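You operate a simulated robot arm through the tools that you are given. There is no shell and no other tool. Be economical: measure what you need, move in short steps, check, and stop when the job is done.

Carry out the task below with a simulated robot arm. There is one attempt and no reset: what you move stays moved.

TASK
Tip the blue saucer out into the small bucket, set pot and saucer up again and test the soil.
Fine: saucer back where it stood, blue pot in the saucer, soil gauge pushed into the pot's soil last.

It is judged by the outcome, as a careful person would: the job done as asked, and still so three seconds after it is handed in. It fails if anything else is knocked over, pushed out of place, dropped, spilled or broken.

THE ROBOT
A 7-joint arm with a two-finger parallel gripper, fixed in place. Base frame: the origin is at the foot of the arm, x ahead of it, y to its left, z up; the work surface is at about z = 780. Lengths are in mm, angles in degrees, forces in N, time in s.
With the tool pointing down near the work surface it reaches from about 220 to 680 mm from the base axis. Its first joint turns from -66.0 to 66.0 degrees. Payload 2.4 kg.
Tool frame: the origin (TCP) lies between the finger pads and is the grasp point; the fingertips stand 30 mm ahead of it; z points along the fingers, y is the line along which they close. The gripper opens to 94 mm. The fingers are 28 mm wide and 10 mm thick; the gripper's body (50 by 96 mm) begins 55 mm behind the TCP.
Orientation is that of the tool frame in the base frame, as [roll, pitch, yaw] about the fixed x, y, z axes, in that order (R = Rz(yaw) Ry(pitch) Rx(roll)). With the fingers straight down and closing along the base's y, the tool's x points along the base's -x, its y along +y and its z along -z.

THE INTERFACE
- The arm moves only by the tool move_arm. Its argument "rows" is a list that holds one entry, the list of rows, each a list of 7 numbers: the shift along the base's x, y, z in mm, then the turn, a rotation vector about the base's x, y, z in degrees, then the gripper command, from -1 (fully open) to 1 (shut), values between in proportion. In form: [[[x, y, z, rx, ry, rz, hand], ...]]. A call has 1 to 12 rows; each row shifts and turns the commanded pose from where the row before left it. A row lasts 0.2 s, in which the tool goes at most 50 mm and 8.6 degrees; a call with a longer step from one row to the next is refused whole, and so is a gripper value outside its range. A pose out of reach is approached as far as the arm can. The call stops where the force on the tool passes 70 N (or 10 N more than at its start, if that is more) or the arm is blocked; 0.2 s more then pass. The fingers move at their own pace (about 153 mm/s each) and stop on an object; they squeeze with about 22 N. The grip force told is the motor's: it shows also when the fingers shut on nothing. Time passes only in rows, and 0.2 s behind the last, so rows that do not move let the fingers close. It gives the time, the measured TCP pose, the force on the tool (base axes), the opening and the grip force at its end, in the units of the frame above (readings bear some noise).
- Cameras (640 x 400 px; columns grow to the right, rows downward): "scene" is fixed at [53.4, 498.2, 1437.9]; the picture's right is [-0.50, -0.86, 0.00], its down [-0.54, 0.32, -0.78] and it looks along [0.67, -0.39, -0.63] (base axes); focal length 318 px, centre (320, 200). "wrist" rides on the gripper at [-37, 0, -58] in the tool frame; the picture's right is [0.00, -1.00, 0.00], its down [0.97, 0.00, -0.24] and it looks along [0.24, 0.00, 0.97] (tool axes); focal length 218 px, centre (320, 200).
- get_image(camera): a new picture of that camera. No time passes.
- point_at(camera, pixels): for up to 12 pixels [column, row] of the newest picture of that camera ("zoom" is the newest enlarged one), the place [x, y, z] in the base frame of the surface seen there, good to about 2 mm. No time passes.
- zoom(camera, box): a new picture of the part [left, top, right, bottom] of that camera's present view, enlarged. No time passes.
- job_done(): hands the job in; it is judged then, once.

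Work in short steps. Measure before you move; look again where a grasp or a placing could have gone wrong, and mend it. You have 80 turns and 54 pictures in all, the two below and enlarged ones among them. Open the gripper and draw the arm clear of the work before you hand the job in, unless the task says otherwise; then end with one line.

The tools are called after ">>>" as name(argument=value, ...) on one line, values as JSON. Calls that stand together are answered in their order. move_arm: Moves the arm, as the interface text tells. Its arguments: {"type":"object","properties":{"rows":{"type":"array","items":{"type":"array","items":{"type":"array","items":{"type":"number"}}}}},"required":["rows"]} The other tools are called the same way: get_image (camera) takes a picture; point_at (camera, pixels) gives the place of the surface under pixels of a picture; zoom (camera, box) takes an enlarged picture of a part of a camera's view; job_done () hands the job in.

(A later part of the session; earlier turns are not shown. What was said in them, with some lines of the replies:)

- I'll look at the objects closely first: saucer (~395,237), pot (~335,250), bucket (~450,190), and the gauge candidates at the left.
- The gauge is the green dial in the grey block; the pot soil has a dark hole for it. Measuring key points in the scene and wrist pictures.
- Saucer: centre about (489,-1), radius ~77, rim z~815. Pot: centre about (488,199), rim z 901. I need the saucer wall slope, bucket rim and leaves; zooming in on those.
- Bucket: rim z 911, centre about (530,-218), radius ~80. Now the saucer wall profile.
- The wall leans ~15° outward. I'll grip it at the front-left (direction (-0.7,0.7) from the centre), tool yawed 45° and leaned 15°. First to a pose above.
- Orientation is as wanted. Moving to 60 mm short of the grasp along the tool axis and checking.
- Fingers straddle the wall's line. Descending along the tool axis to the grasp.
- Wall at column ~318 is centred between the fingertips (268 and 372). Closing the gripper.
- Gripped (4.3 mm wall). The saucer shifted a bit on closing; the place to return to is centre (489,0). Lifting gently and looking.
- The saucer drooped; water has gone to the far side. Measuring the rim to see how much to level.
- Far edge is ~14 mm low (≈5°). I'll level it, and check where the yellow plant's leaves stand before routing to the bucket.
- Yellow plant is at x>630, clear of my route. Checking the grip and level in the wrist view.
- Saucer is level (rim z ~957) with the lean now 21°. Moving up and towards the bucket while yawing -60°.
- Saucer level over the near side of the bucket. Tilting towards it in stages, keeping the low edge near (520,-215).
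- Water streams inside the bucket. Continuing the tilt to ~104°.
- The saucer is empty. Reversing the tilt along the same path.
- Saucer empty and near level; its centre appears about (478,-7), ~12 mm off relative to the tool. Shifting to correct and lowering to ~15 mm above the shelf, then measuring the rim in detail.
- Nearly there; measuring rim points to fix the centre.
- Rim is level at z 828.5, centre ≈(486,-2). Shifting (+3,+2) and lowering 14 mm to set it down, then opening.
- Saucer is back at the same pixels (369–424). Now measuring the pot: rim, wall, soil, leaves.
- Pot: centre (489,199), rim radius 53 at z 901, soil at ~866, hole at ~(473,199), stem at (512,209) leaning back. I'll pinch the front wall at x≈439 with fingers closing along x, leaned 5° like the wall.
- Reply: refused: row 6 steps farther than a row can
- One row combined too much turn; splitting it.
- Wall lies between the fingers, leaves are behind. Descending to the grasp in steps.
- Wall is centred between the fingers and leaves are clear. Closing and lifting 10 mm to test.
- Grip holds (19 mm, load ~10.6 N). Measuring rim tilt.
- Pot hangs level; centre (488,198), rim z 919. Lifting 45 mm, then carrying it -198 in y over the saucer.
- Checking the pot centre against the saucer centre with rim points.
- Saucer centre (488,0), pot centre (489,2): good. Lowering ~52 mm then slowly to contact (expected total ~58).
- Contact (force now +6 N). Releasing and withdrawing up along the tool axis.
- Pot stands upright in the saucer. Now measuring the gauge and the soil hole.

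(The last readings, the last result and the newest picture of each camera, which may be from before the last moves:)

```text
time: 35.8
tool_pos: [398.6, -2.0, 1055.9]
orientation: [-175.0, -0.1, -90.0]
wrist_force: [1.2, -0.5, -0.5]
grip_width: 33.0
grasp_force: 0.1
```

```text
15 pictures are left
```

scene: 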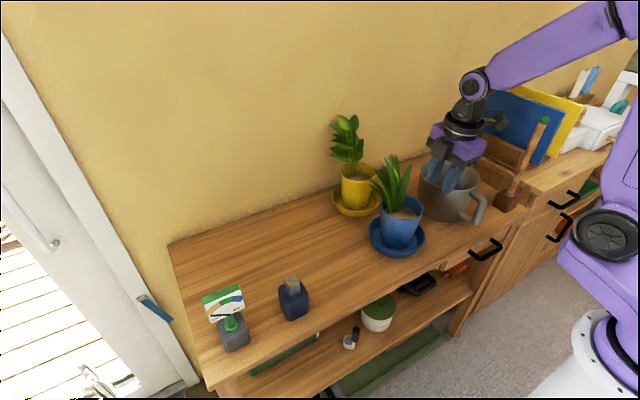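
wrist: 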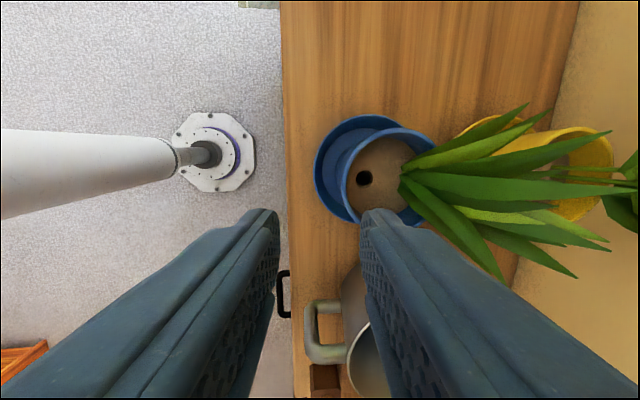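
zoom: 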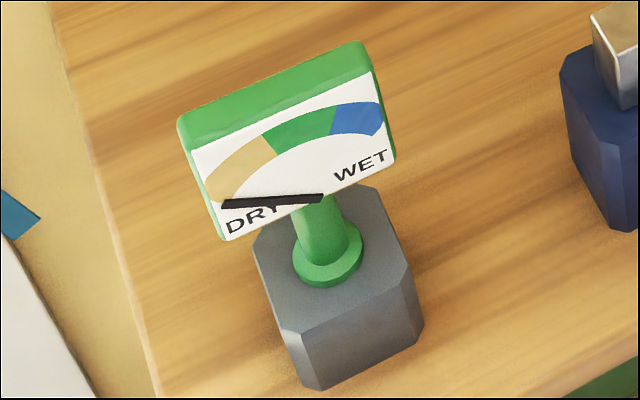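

>>> point_at(camera="zoom", pixels=[[181, 122], [362, 43], [192, 150], [375, 75], [222, 240], [394, 158], [320, 240], [328, 270], [300, 262], [360, 245], [330, 300], [290, 120]])

>>> point_at(camera="wrist", pixels=[[364, 178], [360, 172], [370, 185], [380, 165], [341, 190], [375, 140], [380, 128], [350, 215], [432, 150], [375, 205]])

```text
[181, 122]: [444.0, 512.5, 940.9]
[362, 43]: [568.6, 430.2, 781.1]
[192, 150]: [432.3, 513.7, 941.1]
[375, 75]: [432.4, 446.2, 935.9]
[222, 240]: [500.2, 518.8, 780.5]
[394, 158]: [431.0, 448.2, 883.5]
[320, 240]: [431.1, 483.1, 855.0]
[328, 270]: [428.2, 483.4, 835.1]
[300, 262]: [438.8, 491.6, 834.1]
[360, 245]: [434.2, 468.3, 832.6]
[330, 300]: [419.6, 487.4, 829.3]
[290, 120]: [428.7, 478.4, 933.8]
```

```text
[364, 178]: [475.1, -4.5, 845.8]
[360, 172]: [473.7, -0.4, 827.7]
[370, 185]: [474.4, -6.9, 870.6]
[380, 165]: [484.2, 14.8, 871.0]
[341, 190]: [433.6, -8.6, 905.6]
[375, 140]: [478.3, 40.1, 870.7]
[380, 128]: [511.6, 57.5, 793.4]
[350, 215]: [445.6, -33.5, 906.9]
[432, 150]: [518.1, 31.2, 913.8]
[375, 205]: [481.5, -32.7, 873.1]
```

Gauge plate: x 431–444, y 446–514, z ~885–941, stem at y~480. Zooming on the soil hole for its exact centre.

>>> zoom(camera="wrist", box=[332, 150, 412, 200])

```text
8.00 times, centred on (372, 175) of wrist
```

zoom: 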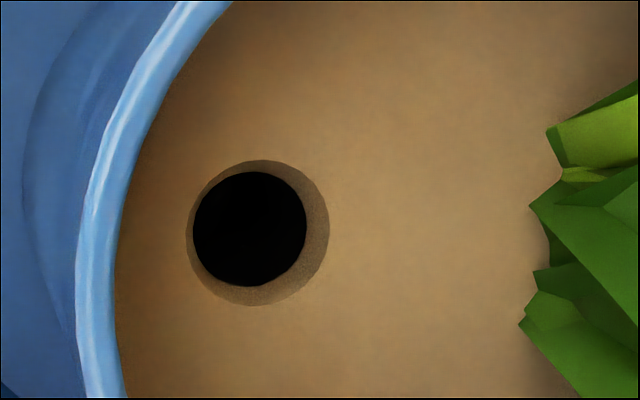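

>>> point_at(camera="zoom", pixels=[[180, 232], [336, 232], [257, 153], [257, 312], [315, 232], [257, 296], [191, 232], [257, 165], [84, 232], [110, 120]])

```text
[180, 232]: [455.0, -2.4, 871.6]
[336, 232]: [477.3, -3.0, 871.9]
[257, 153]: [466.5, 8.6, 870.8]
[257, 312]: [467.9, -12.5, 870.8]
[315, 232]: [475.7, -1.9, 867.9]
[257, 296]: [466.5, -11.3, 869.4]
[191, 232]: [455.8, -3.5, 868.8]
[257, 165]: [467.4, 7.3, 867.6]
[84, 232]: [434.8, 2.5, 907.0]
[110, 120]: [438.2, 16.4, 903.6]
```

Hole centre ≈ (466,-2) at soil z 871. Moving above the gauge at (438,480), tool upright.

>>> move_arm(rows=[[[3, 25, 0, 0, 2.6, 0, 0.3], [3, 42, 0, 0, 2.6, 0, 0.3], [3, 42, 0, 0, 0, 0, 0.3], [3, 42, 0, 0, 0, 0, 0.3], [3, 42, 0, 0, 0, 0, 0.3], [4, 42, 0, 0, 0, 0, 0.3], [4, 42, 0, 0, 0, 0, 0.3], [4, 42, 0, 0, 0, 0, 0.3], [4, 42, 0, 0, 0, 0, 0.3], [4, 42, 0, 0, 0, 0, 0.3], [4, 40, -13, 0, 0, 0, 0.3], [0, 39, -13, 0, 0, 0, 0.3]]])

>>> get_image(camera="wrist")

```text
time: 38.4
tool_pos: [439.7, 479.9, 1030.9]
orientation: [179.9, 0.0, -90.1]
wrist_force: [0.1, -0.8, -0.3]
grip_width: 33.1
grasp_force: 0.1
```

```text
13 pictures are left
```

wrist: 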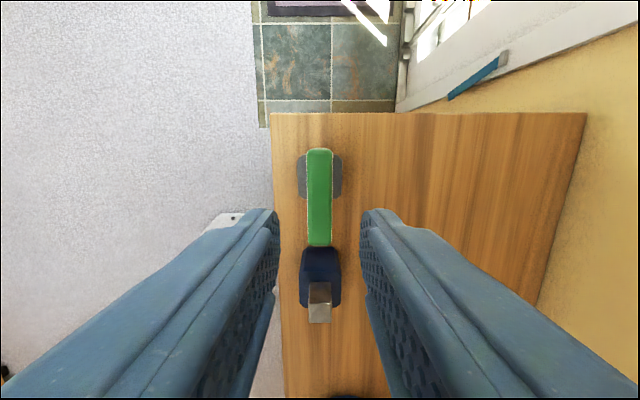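

>>> point_at(camera="wrist", pixels=[[308, 200], [331, 200], [319, 152], [319, 244], [319, 200], [300, 175], [340, 175], [320, 315]])

```text
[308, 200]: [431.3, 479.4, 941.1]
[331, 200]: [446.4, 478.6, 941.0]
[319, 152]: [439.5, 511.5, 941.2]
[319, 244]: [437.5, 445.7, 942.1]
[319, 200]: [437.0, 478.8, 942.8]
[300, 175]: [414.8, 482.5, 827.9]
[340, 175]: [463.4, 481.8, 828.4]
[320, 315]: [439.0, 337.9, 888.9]
```

Plate centre (439,480), top z 941. Descending to TCP z≈920 with the plate between the fingers, then closing.

>>> move_arm(rows=[[[-0.8, 0, -30, 0, 0, 0, 0.3], [0, 0, -35, 0, 0, 0, 0.3], [0, 0, -30, 0, 0, 0, 0.3], [0, 0, -16, 0, 0, 0, 0.3], [0, 0, 0, 0, 0, 0, 0.5], [0, 0, 0, 0, 0, 0, 1], [0, 0, 0, 0, 0, 0, 1], [0, 0, 0, 0, 0, 0, 1]]])

>>> zoom(camera="scene", box=[180, 235, 300, 355])

```text
time: 40.2
tool_pos: [438.7, 481.1, 919.1]
orientation: [180.0, 0.0, -90.1]
wrist_force: [0.2, -0.1, 0.1]
grip_width: 22.0
grasp_force: 22.5
```

```text
3.33 times, centred on (240, 295) of scene
```

zoom: 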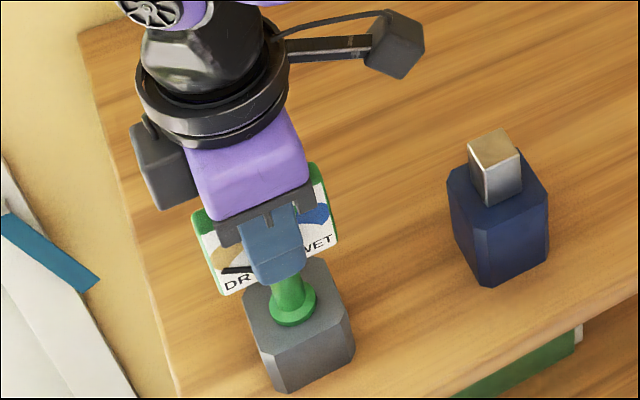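

Gripped (22 mm). Lifting straight up slowly.

>>> move_arm(rows=[[[0, 0, 10, 0, 0, 0, 1], [0, 0, 15, 0, 0, 0, 1], [0, 0, 20, 0, 0, 0, 1], [0, 0, 25, 0, 0, 0, 1], [0, 0, 30, 0, 0, 0, 1], [0, 0, 30, 0, 0, 0, 1], [0, 0, 0, 0, 0, 0, 1]]])

>>> zoom(camera="scene", box=[170, 215, 300, 355])

```text
time: 41.8
tool_pos: [437.0, 480.1, 1049.9]
orientation: [-180.0, 0.1, -89.9]
wrist_force: [-0.5, -0.6, -1.3]
grip_width: 21.9
grasp_force: 21.9
```

```text
2.86 times, centred on (235, 285) of scene
```

zoom: 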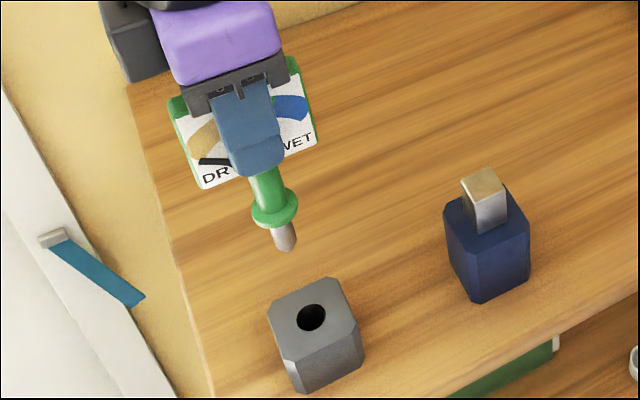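

Gauge is free, the holder stays. Measuring the probe tip relative to the TCP.

>>> point_at(camera="zoom", pixels=[[285, 247], [283, 235], [275, 238], [294, 232], [272, 212], [268, 190], [253, 212], [297, 196]])

```text
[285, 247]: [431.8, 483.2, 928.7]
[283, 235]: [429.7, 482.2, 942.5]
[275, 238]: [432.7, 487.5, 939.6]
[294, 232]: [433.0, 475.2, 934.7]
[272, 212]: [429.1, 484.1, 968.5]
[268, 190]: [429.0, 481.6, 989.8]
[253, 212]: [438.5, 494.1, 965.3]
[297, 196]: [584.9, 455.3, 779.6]
```

Tip is ~123 mm and collar ~87 mm below the TCP. Carrying it at height to above the pot's hole.

>>> move_arm(rows=[[[0, -15, 20, 0, 0, 0, 1], [0, -35, 10, 0, 0, 0, 1], [0, -45, 0, 0, 0, 0, 1], [0, -45, 0, 0, 0, 0, 1], [0, -45, 0, 0, 0, 0, 1], [0, -45, 0, 0, 0, 0, 1], [0, -45, 0, 0, 0, 0, 1], [0, -45, 0, 0, 0, 0, 1], [7, -45, 0, 0, 0, 0, 1], [7, -45, 0, 0, 0, 0, 1], [7, -40, 0, 0, 0, 0, 1], [7, -25, 0, 0, 0, 0, 1]]])

>>> move_arm(rows=[[[0, -8, -20, 0, 0, 0, 1], [0, 0, -20, 0, 0, 0, 1], [0, 0, 0, 0, 0, 0, 1]]])

>>> zoom(camera="scene", box=[350, 130, 450, 230])

>>> get_image(camera="wrist")

```text
time: 44.4
tool_pos: [464.8, 4.6, 1078.9]
orientation: [-179.9, 0.0, -90.0]
wrist_force: [-0.1, -0.5, -1.2]
grip_width: 21.5
grasp_force: 22.2
```

```text
time: 45.2
tool_pos: [464.7, -3.3, 1039.7]
orientation: [180.0, 0.1, -89.9]
wrist_force: [0.1, -0.3, -1.1]
grip_width: 21.8
grasp_force: 21.5
```

```text
4.00 times, centred on (400, 180) of scene
```

zoom: 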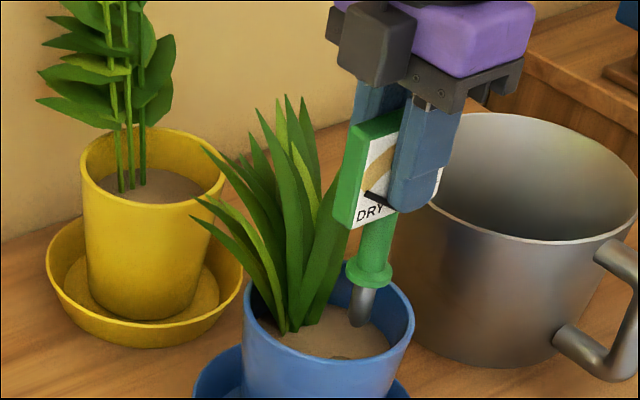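

```text
9 pictures are left
```

wrist: 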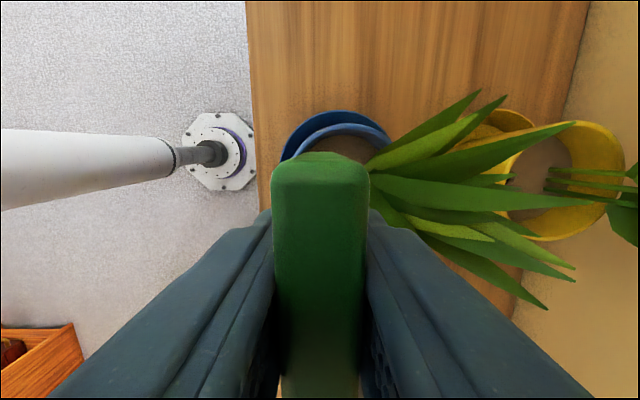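

Measuring the probe's place precisely now.

>>> point_at(camera="zoom", pixels=[[351, 305], [363, 305], [373, 303], [352, 315], [358, 324], [362, 298], [371, 296], [352, 296], [368, 282], [348, 272], [390, 270], [375, 240]])

```text
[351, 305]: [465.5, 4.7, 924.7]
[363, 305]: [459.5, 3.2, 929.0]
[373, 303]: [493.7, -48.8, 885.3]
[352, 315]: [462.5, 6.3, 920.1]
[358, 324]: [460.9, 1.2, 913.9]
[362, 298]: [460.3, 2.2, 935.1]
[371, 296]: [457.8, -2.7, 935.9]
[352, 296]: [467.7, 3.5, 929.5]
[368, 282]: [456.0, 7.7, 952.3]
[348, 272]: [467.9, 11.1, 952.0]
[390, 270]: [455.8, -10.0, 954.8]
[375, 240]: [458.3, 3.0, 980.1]
```

Probe axis ≈ (464,-1.5), hole (466,-2). Shifting (+2,-0.5), lowering to just above the soil.

>>> move_arm(rows=[[[2, -0.5, -12, 0, 0, 0, 1], [0, 0, -12, 0, 0, 0, 1], [0, 0, -9, 0, 0, 0, 1], [0, 0, 0, 0, 0, 0, 1]]])

>>> zoom(camera="scene", box=[370, 180, 430, 230])

```text
time: 46.2
tool_pos: [466.8, -4.6, 1006.4]
orientation: [-180.0, 0.0, -89.9]
wrist_force: [0.3, -0.2, -0.6]
grip_width: 21.7
grasp_force: 22.2
```

```text
8.00 times, centred on (400, 205) of scene
```

zoom: 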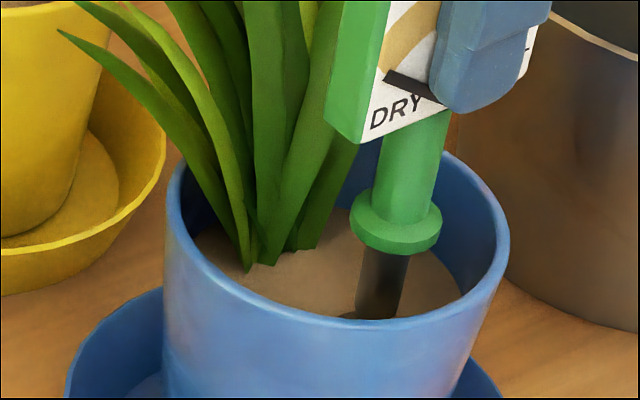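

The dark hole edge (340,315) fits the probe axis. Lowering in small steps and watching force.

>>> move_arm(rows=[[[0, 0, -4, 0, 0, 0, 1], [0, 0, -4, 0, 0, 0, 1], [0, 0, -4, 0, 0, 0, 1], [0, 0, -4, 0, 0, 0, 1], [0, 0, 0, 0, 0, 0, 1]]])

>>> zoom(camera="scene", box=[370, 180, 430, 230])

```text
time: 47.4
tool_pos: [469.1, -3.8, 989.8]
orientation: [-179.9, 0.0, -90.0]
wrist_force: [0.3, 2.9, 0.4]
grip_width: 21.7
grasp_force: 21.9
```

```text
8.00 times, centred on (400, 205) of scene
```

zoom: 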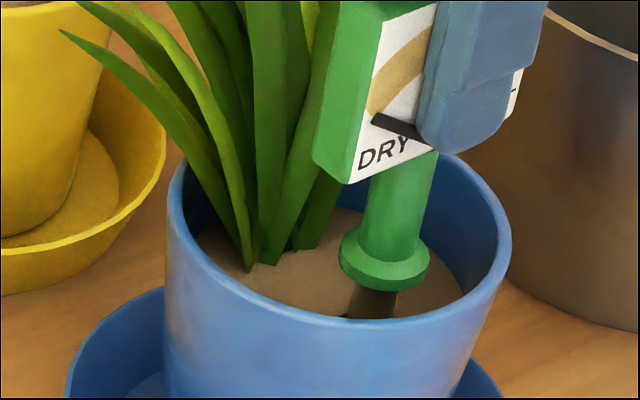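

Tip has entered the hole; slight +y side load (2.9 N), so I ease +1 mm in y and continue down.

>>> move_arm(rows=[[[0, 1, -1, 0, 0, 0, 1], [0, 0, -4, 0, 0, 0, 1], [0, 0, -4, 0, 0, 0, 1], [0, 0, -4, 0, 0, 0, 1], [0, 0, 0, 0, 0, 0, 1]]])

```text
time: 48.6
tool_pos: [468.7, -2.6, 977.7]
orientation: [-179.9, -0.1, -90.0]
wrist_force: [-0.4, 0.1, 0.4]
grip_width: 21.8
grasp_force: 22.3
```

No side load. Continuing towards the collar seating (expected TCP ~959).

>>> move_arm(rows=[[[0, 0, -4, 0, 0, 0, 1], [0, 0, -4, 0, 0, 0, 1], [0, 0, -4, 0, 0, 0, 1], [0, 0, -2, 0, 0, 0, 1], [0, 0, 0, 0, 0, 0, 1]]])

>>> zoom(camera="scene", box=[370, 180, 430, 230])

```text
time: 49.8
tool_pos: [468.4, -2.3, 963.1]
orientation: [-180.0, 0.0, -90.1]
wrist_force: [1.0, -0.4, -0.9]
grip_width: 21.7
grasp_force: 22.1
```

```text
8.00 times, centred on (400, 205) of scene
```

zoom: 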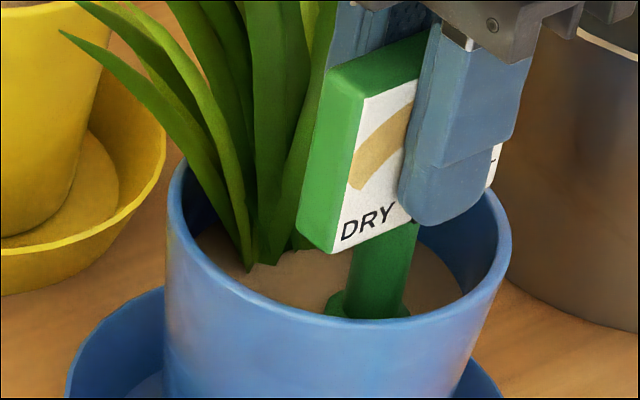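

Almost seated; last small steps until contact shows.

>>> move_arm(rows=[[[0, 0, -1.5, 0, 0, 0, 1], [0, 0, -1, 0, 0, 0, 1], [0, 0, 0, 0, 0, 0, 1]]])

>>> move_arm(rows=[[[0, 0, -1, 0, 0, 0, 1], [0, 0, 0, 0, 0, 0, 1]]])

```text
time: 50.6
tool_pos: [467.7, -1.2, 961.3]
orientation: [-179.9, 0.0, -90.0]
wrist_force: [-2.0, 0.2, 12.6]
grip_width: 21.6
grasp_force: 22.2
```

```text
time: 51.2
tool_pos: [467.5, -2.6, 959.2]
orientation: [-179.9, 0.0, -89.9]
wrist_force: [-2.0, 1.0, 17.1]
grip_width: 21.9
grasp_force: 22.3
```

Collar is seated on the soil (17 N). Opening a little and withdrawing straight up.

>>> move_arm(rows=[[[0, 0, 1.5, 0, 0, 0, 0.45], [0, 0, 0, 0, 0, 0, 0.3], [0, 0, 0, 0, 0, 0, 0.3], [0, 0, 15, 0, 0, 0, 0.3], [0, 0, 30, 0, 0, 0, 0.3], [0, 0, 40, 0, 0, 0, 0.3], [-20, 0, 40, 0, 0, 0, 0.3], [-40, 0, 30, 0, 0, 0, 0.3], [-40, 0, 10, 0, 0, 0, -0.3], [0, 0, 0, 0, 0, 0, -0.3]]])

>>> get_image(camera="scene")

>>> zoom(camera="scene", box=[330, 130, 470, 270])

```text
time: 53.4
tool_pos: [368.5, -1.0, 1127.4]
orientation: [-180.0, 0.0, -90.0]
wrist_force: [-0.4, -0.7, 0.0]
grip_width: 61.0
grasp_force: 0.1
```

```text
5 pictures are left
```

scene: 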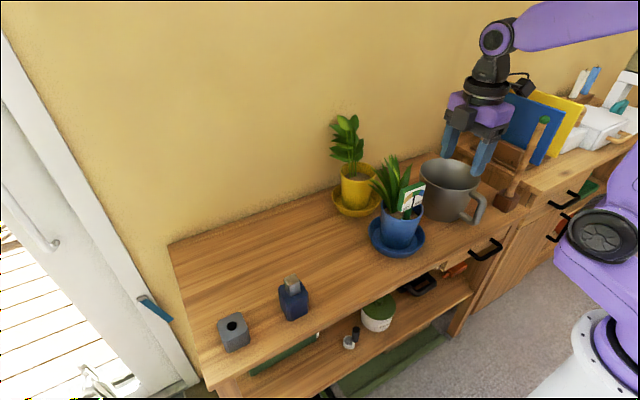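

```text
2.86 times, centred on (400, 200) of scene
```

zoom: 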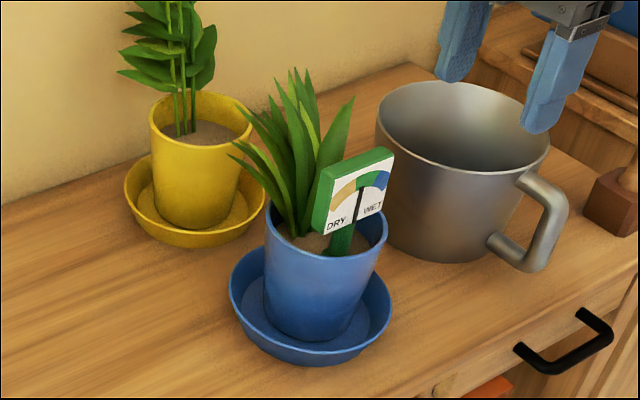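

Gauge stands in the soil with its needle now mid-scale; pot and saucer are in place and the arm is clear. Handing in.

>>> job_done()

```text
The job is handed in.
```

I emptied the blue saucer into the small bucket and put it back within a few millimetres of where it stood. The blue pot is in the saucer, and I pushed the soil gauge into its soil last; the needle now points to mid-scale.
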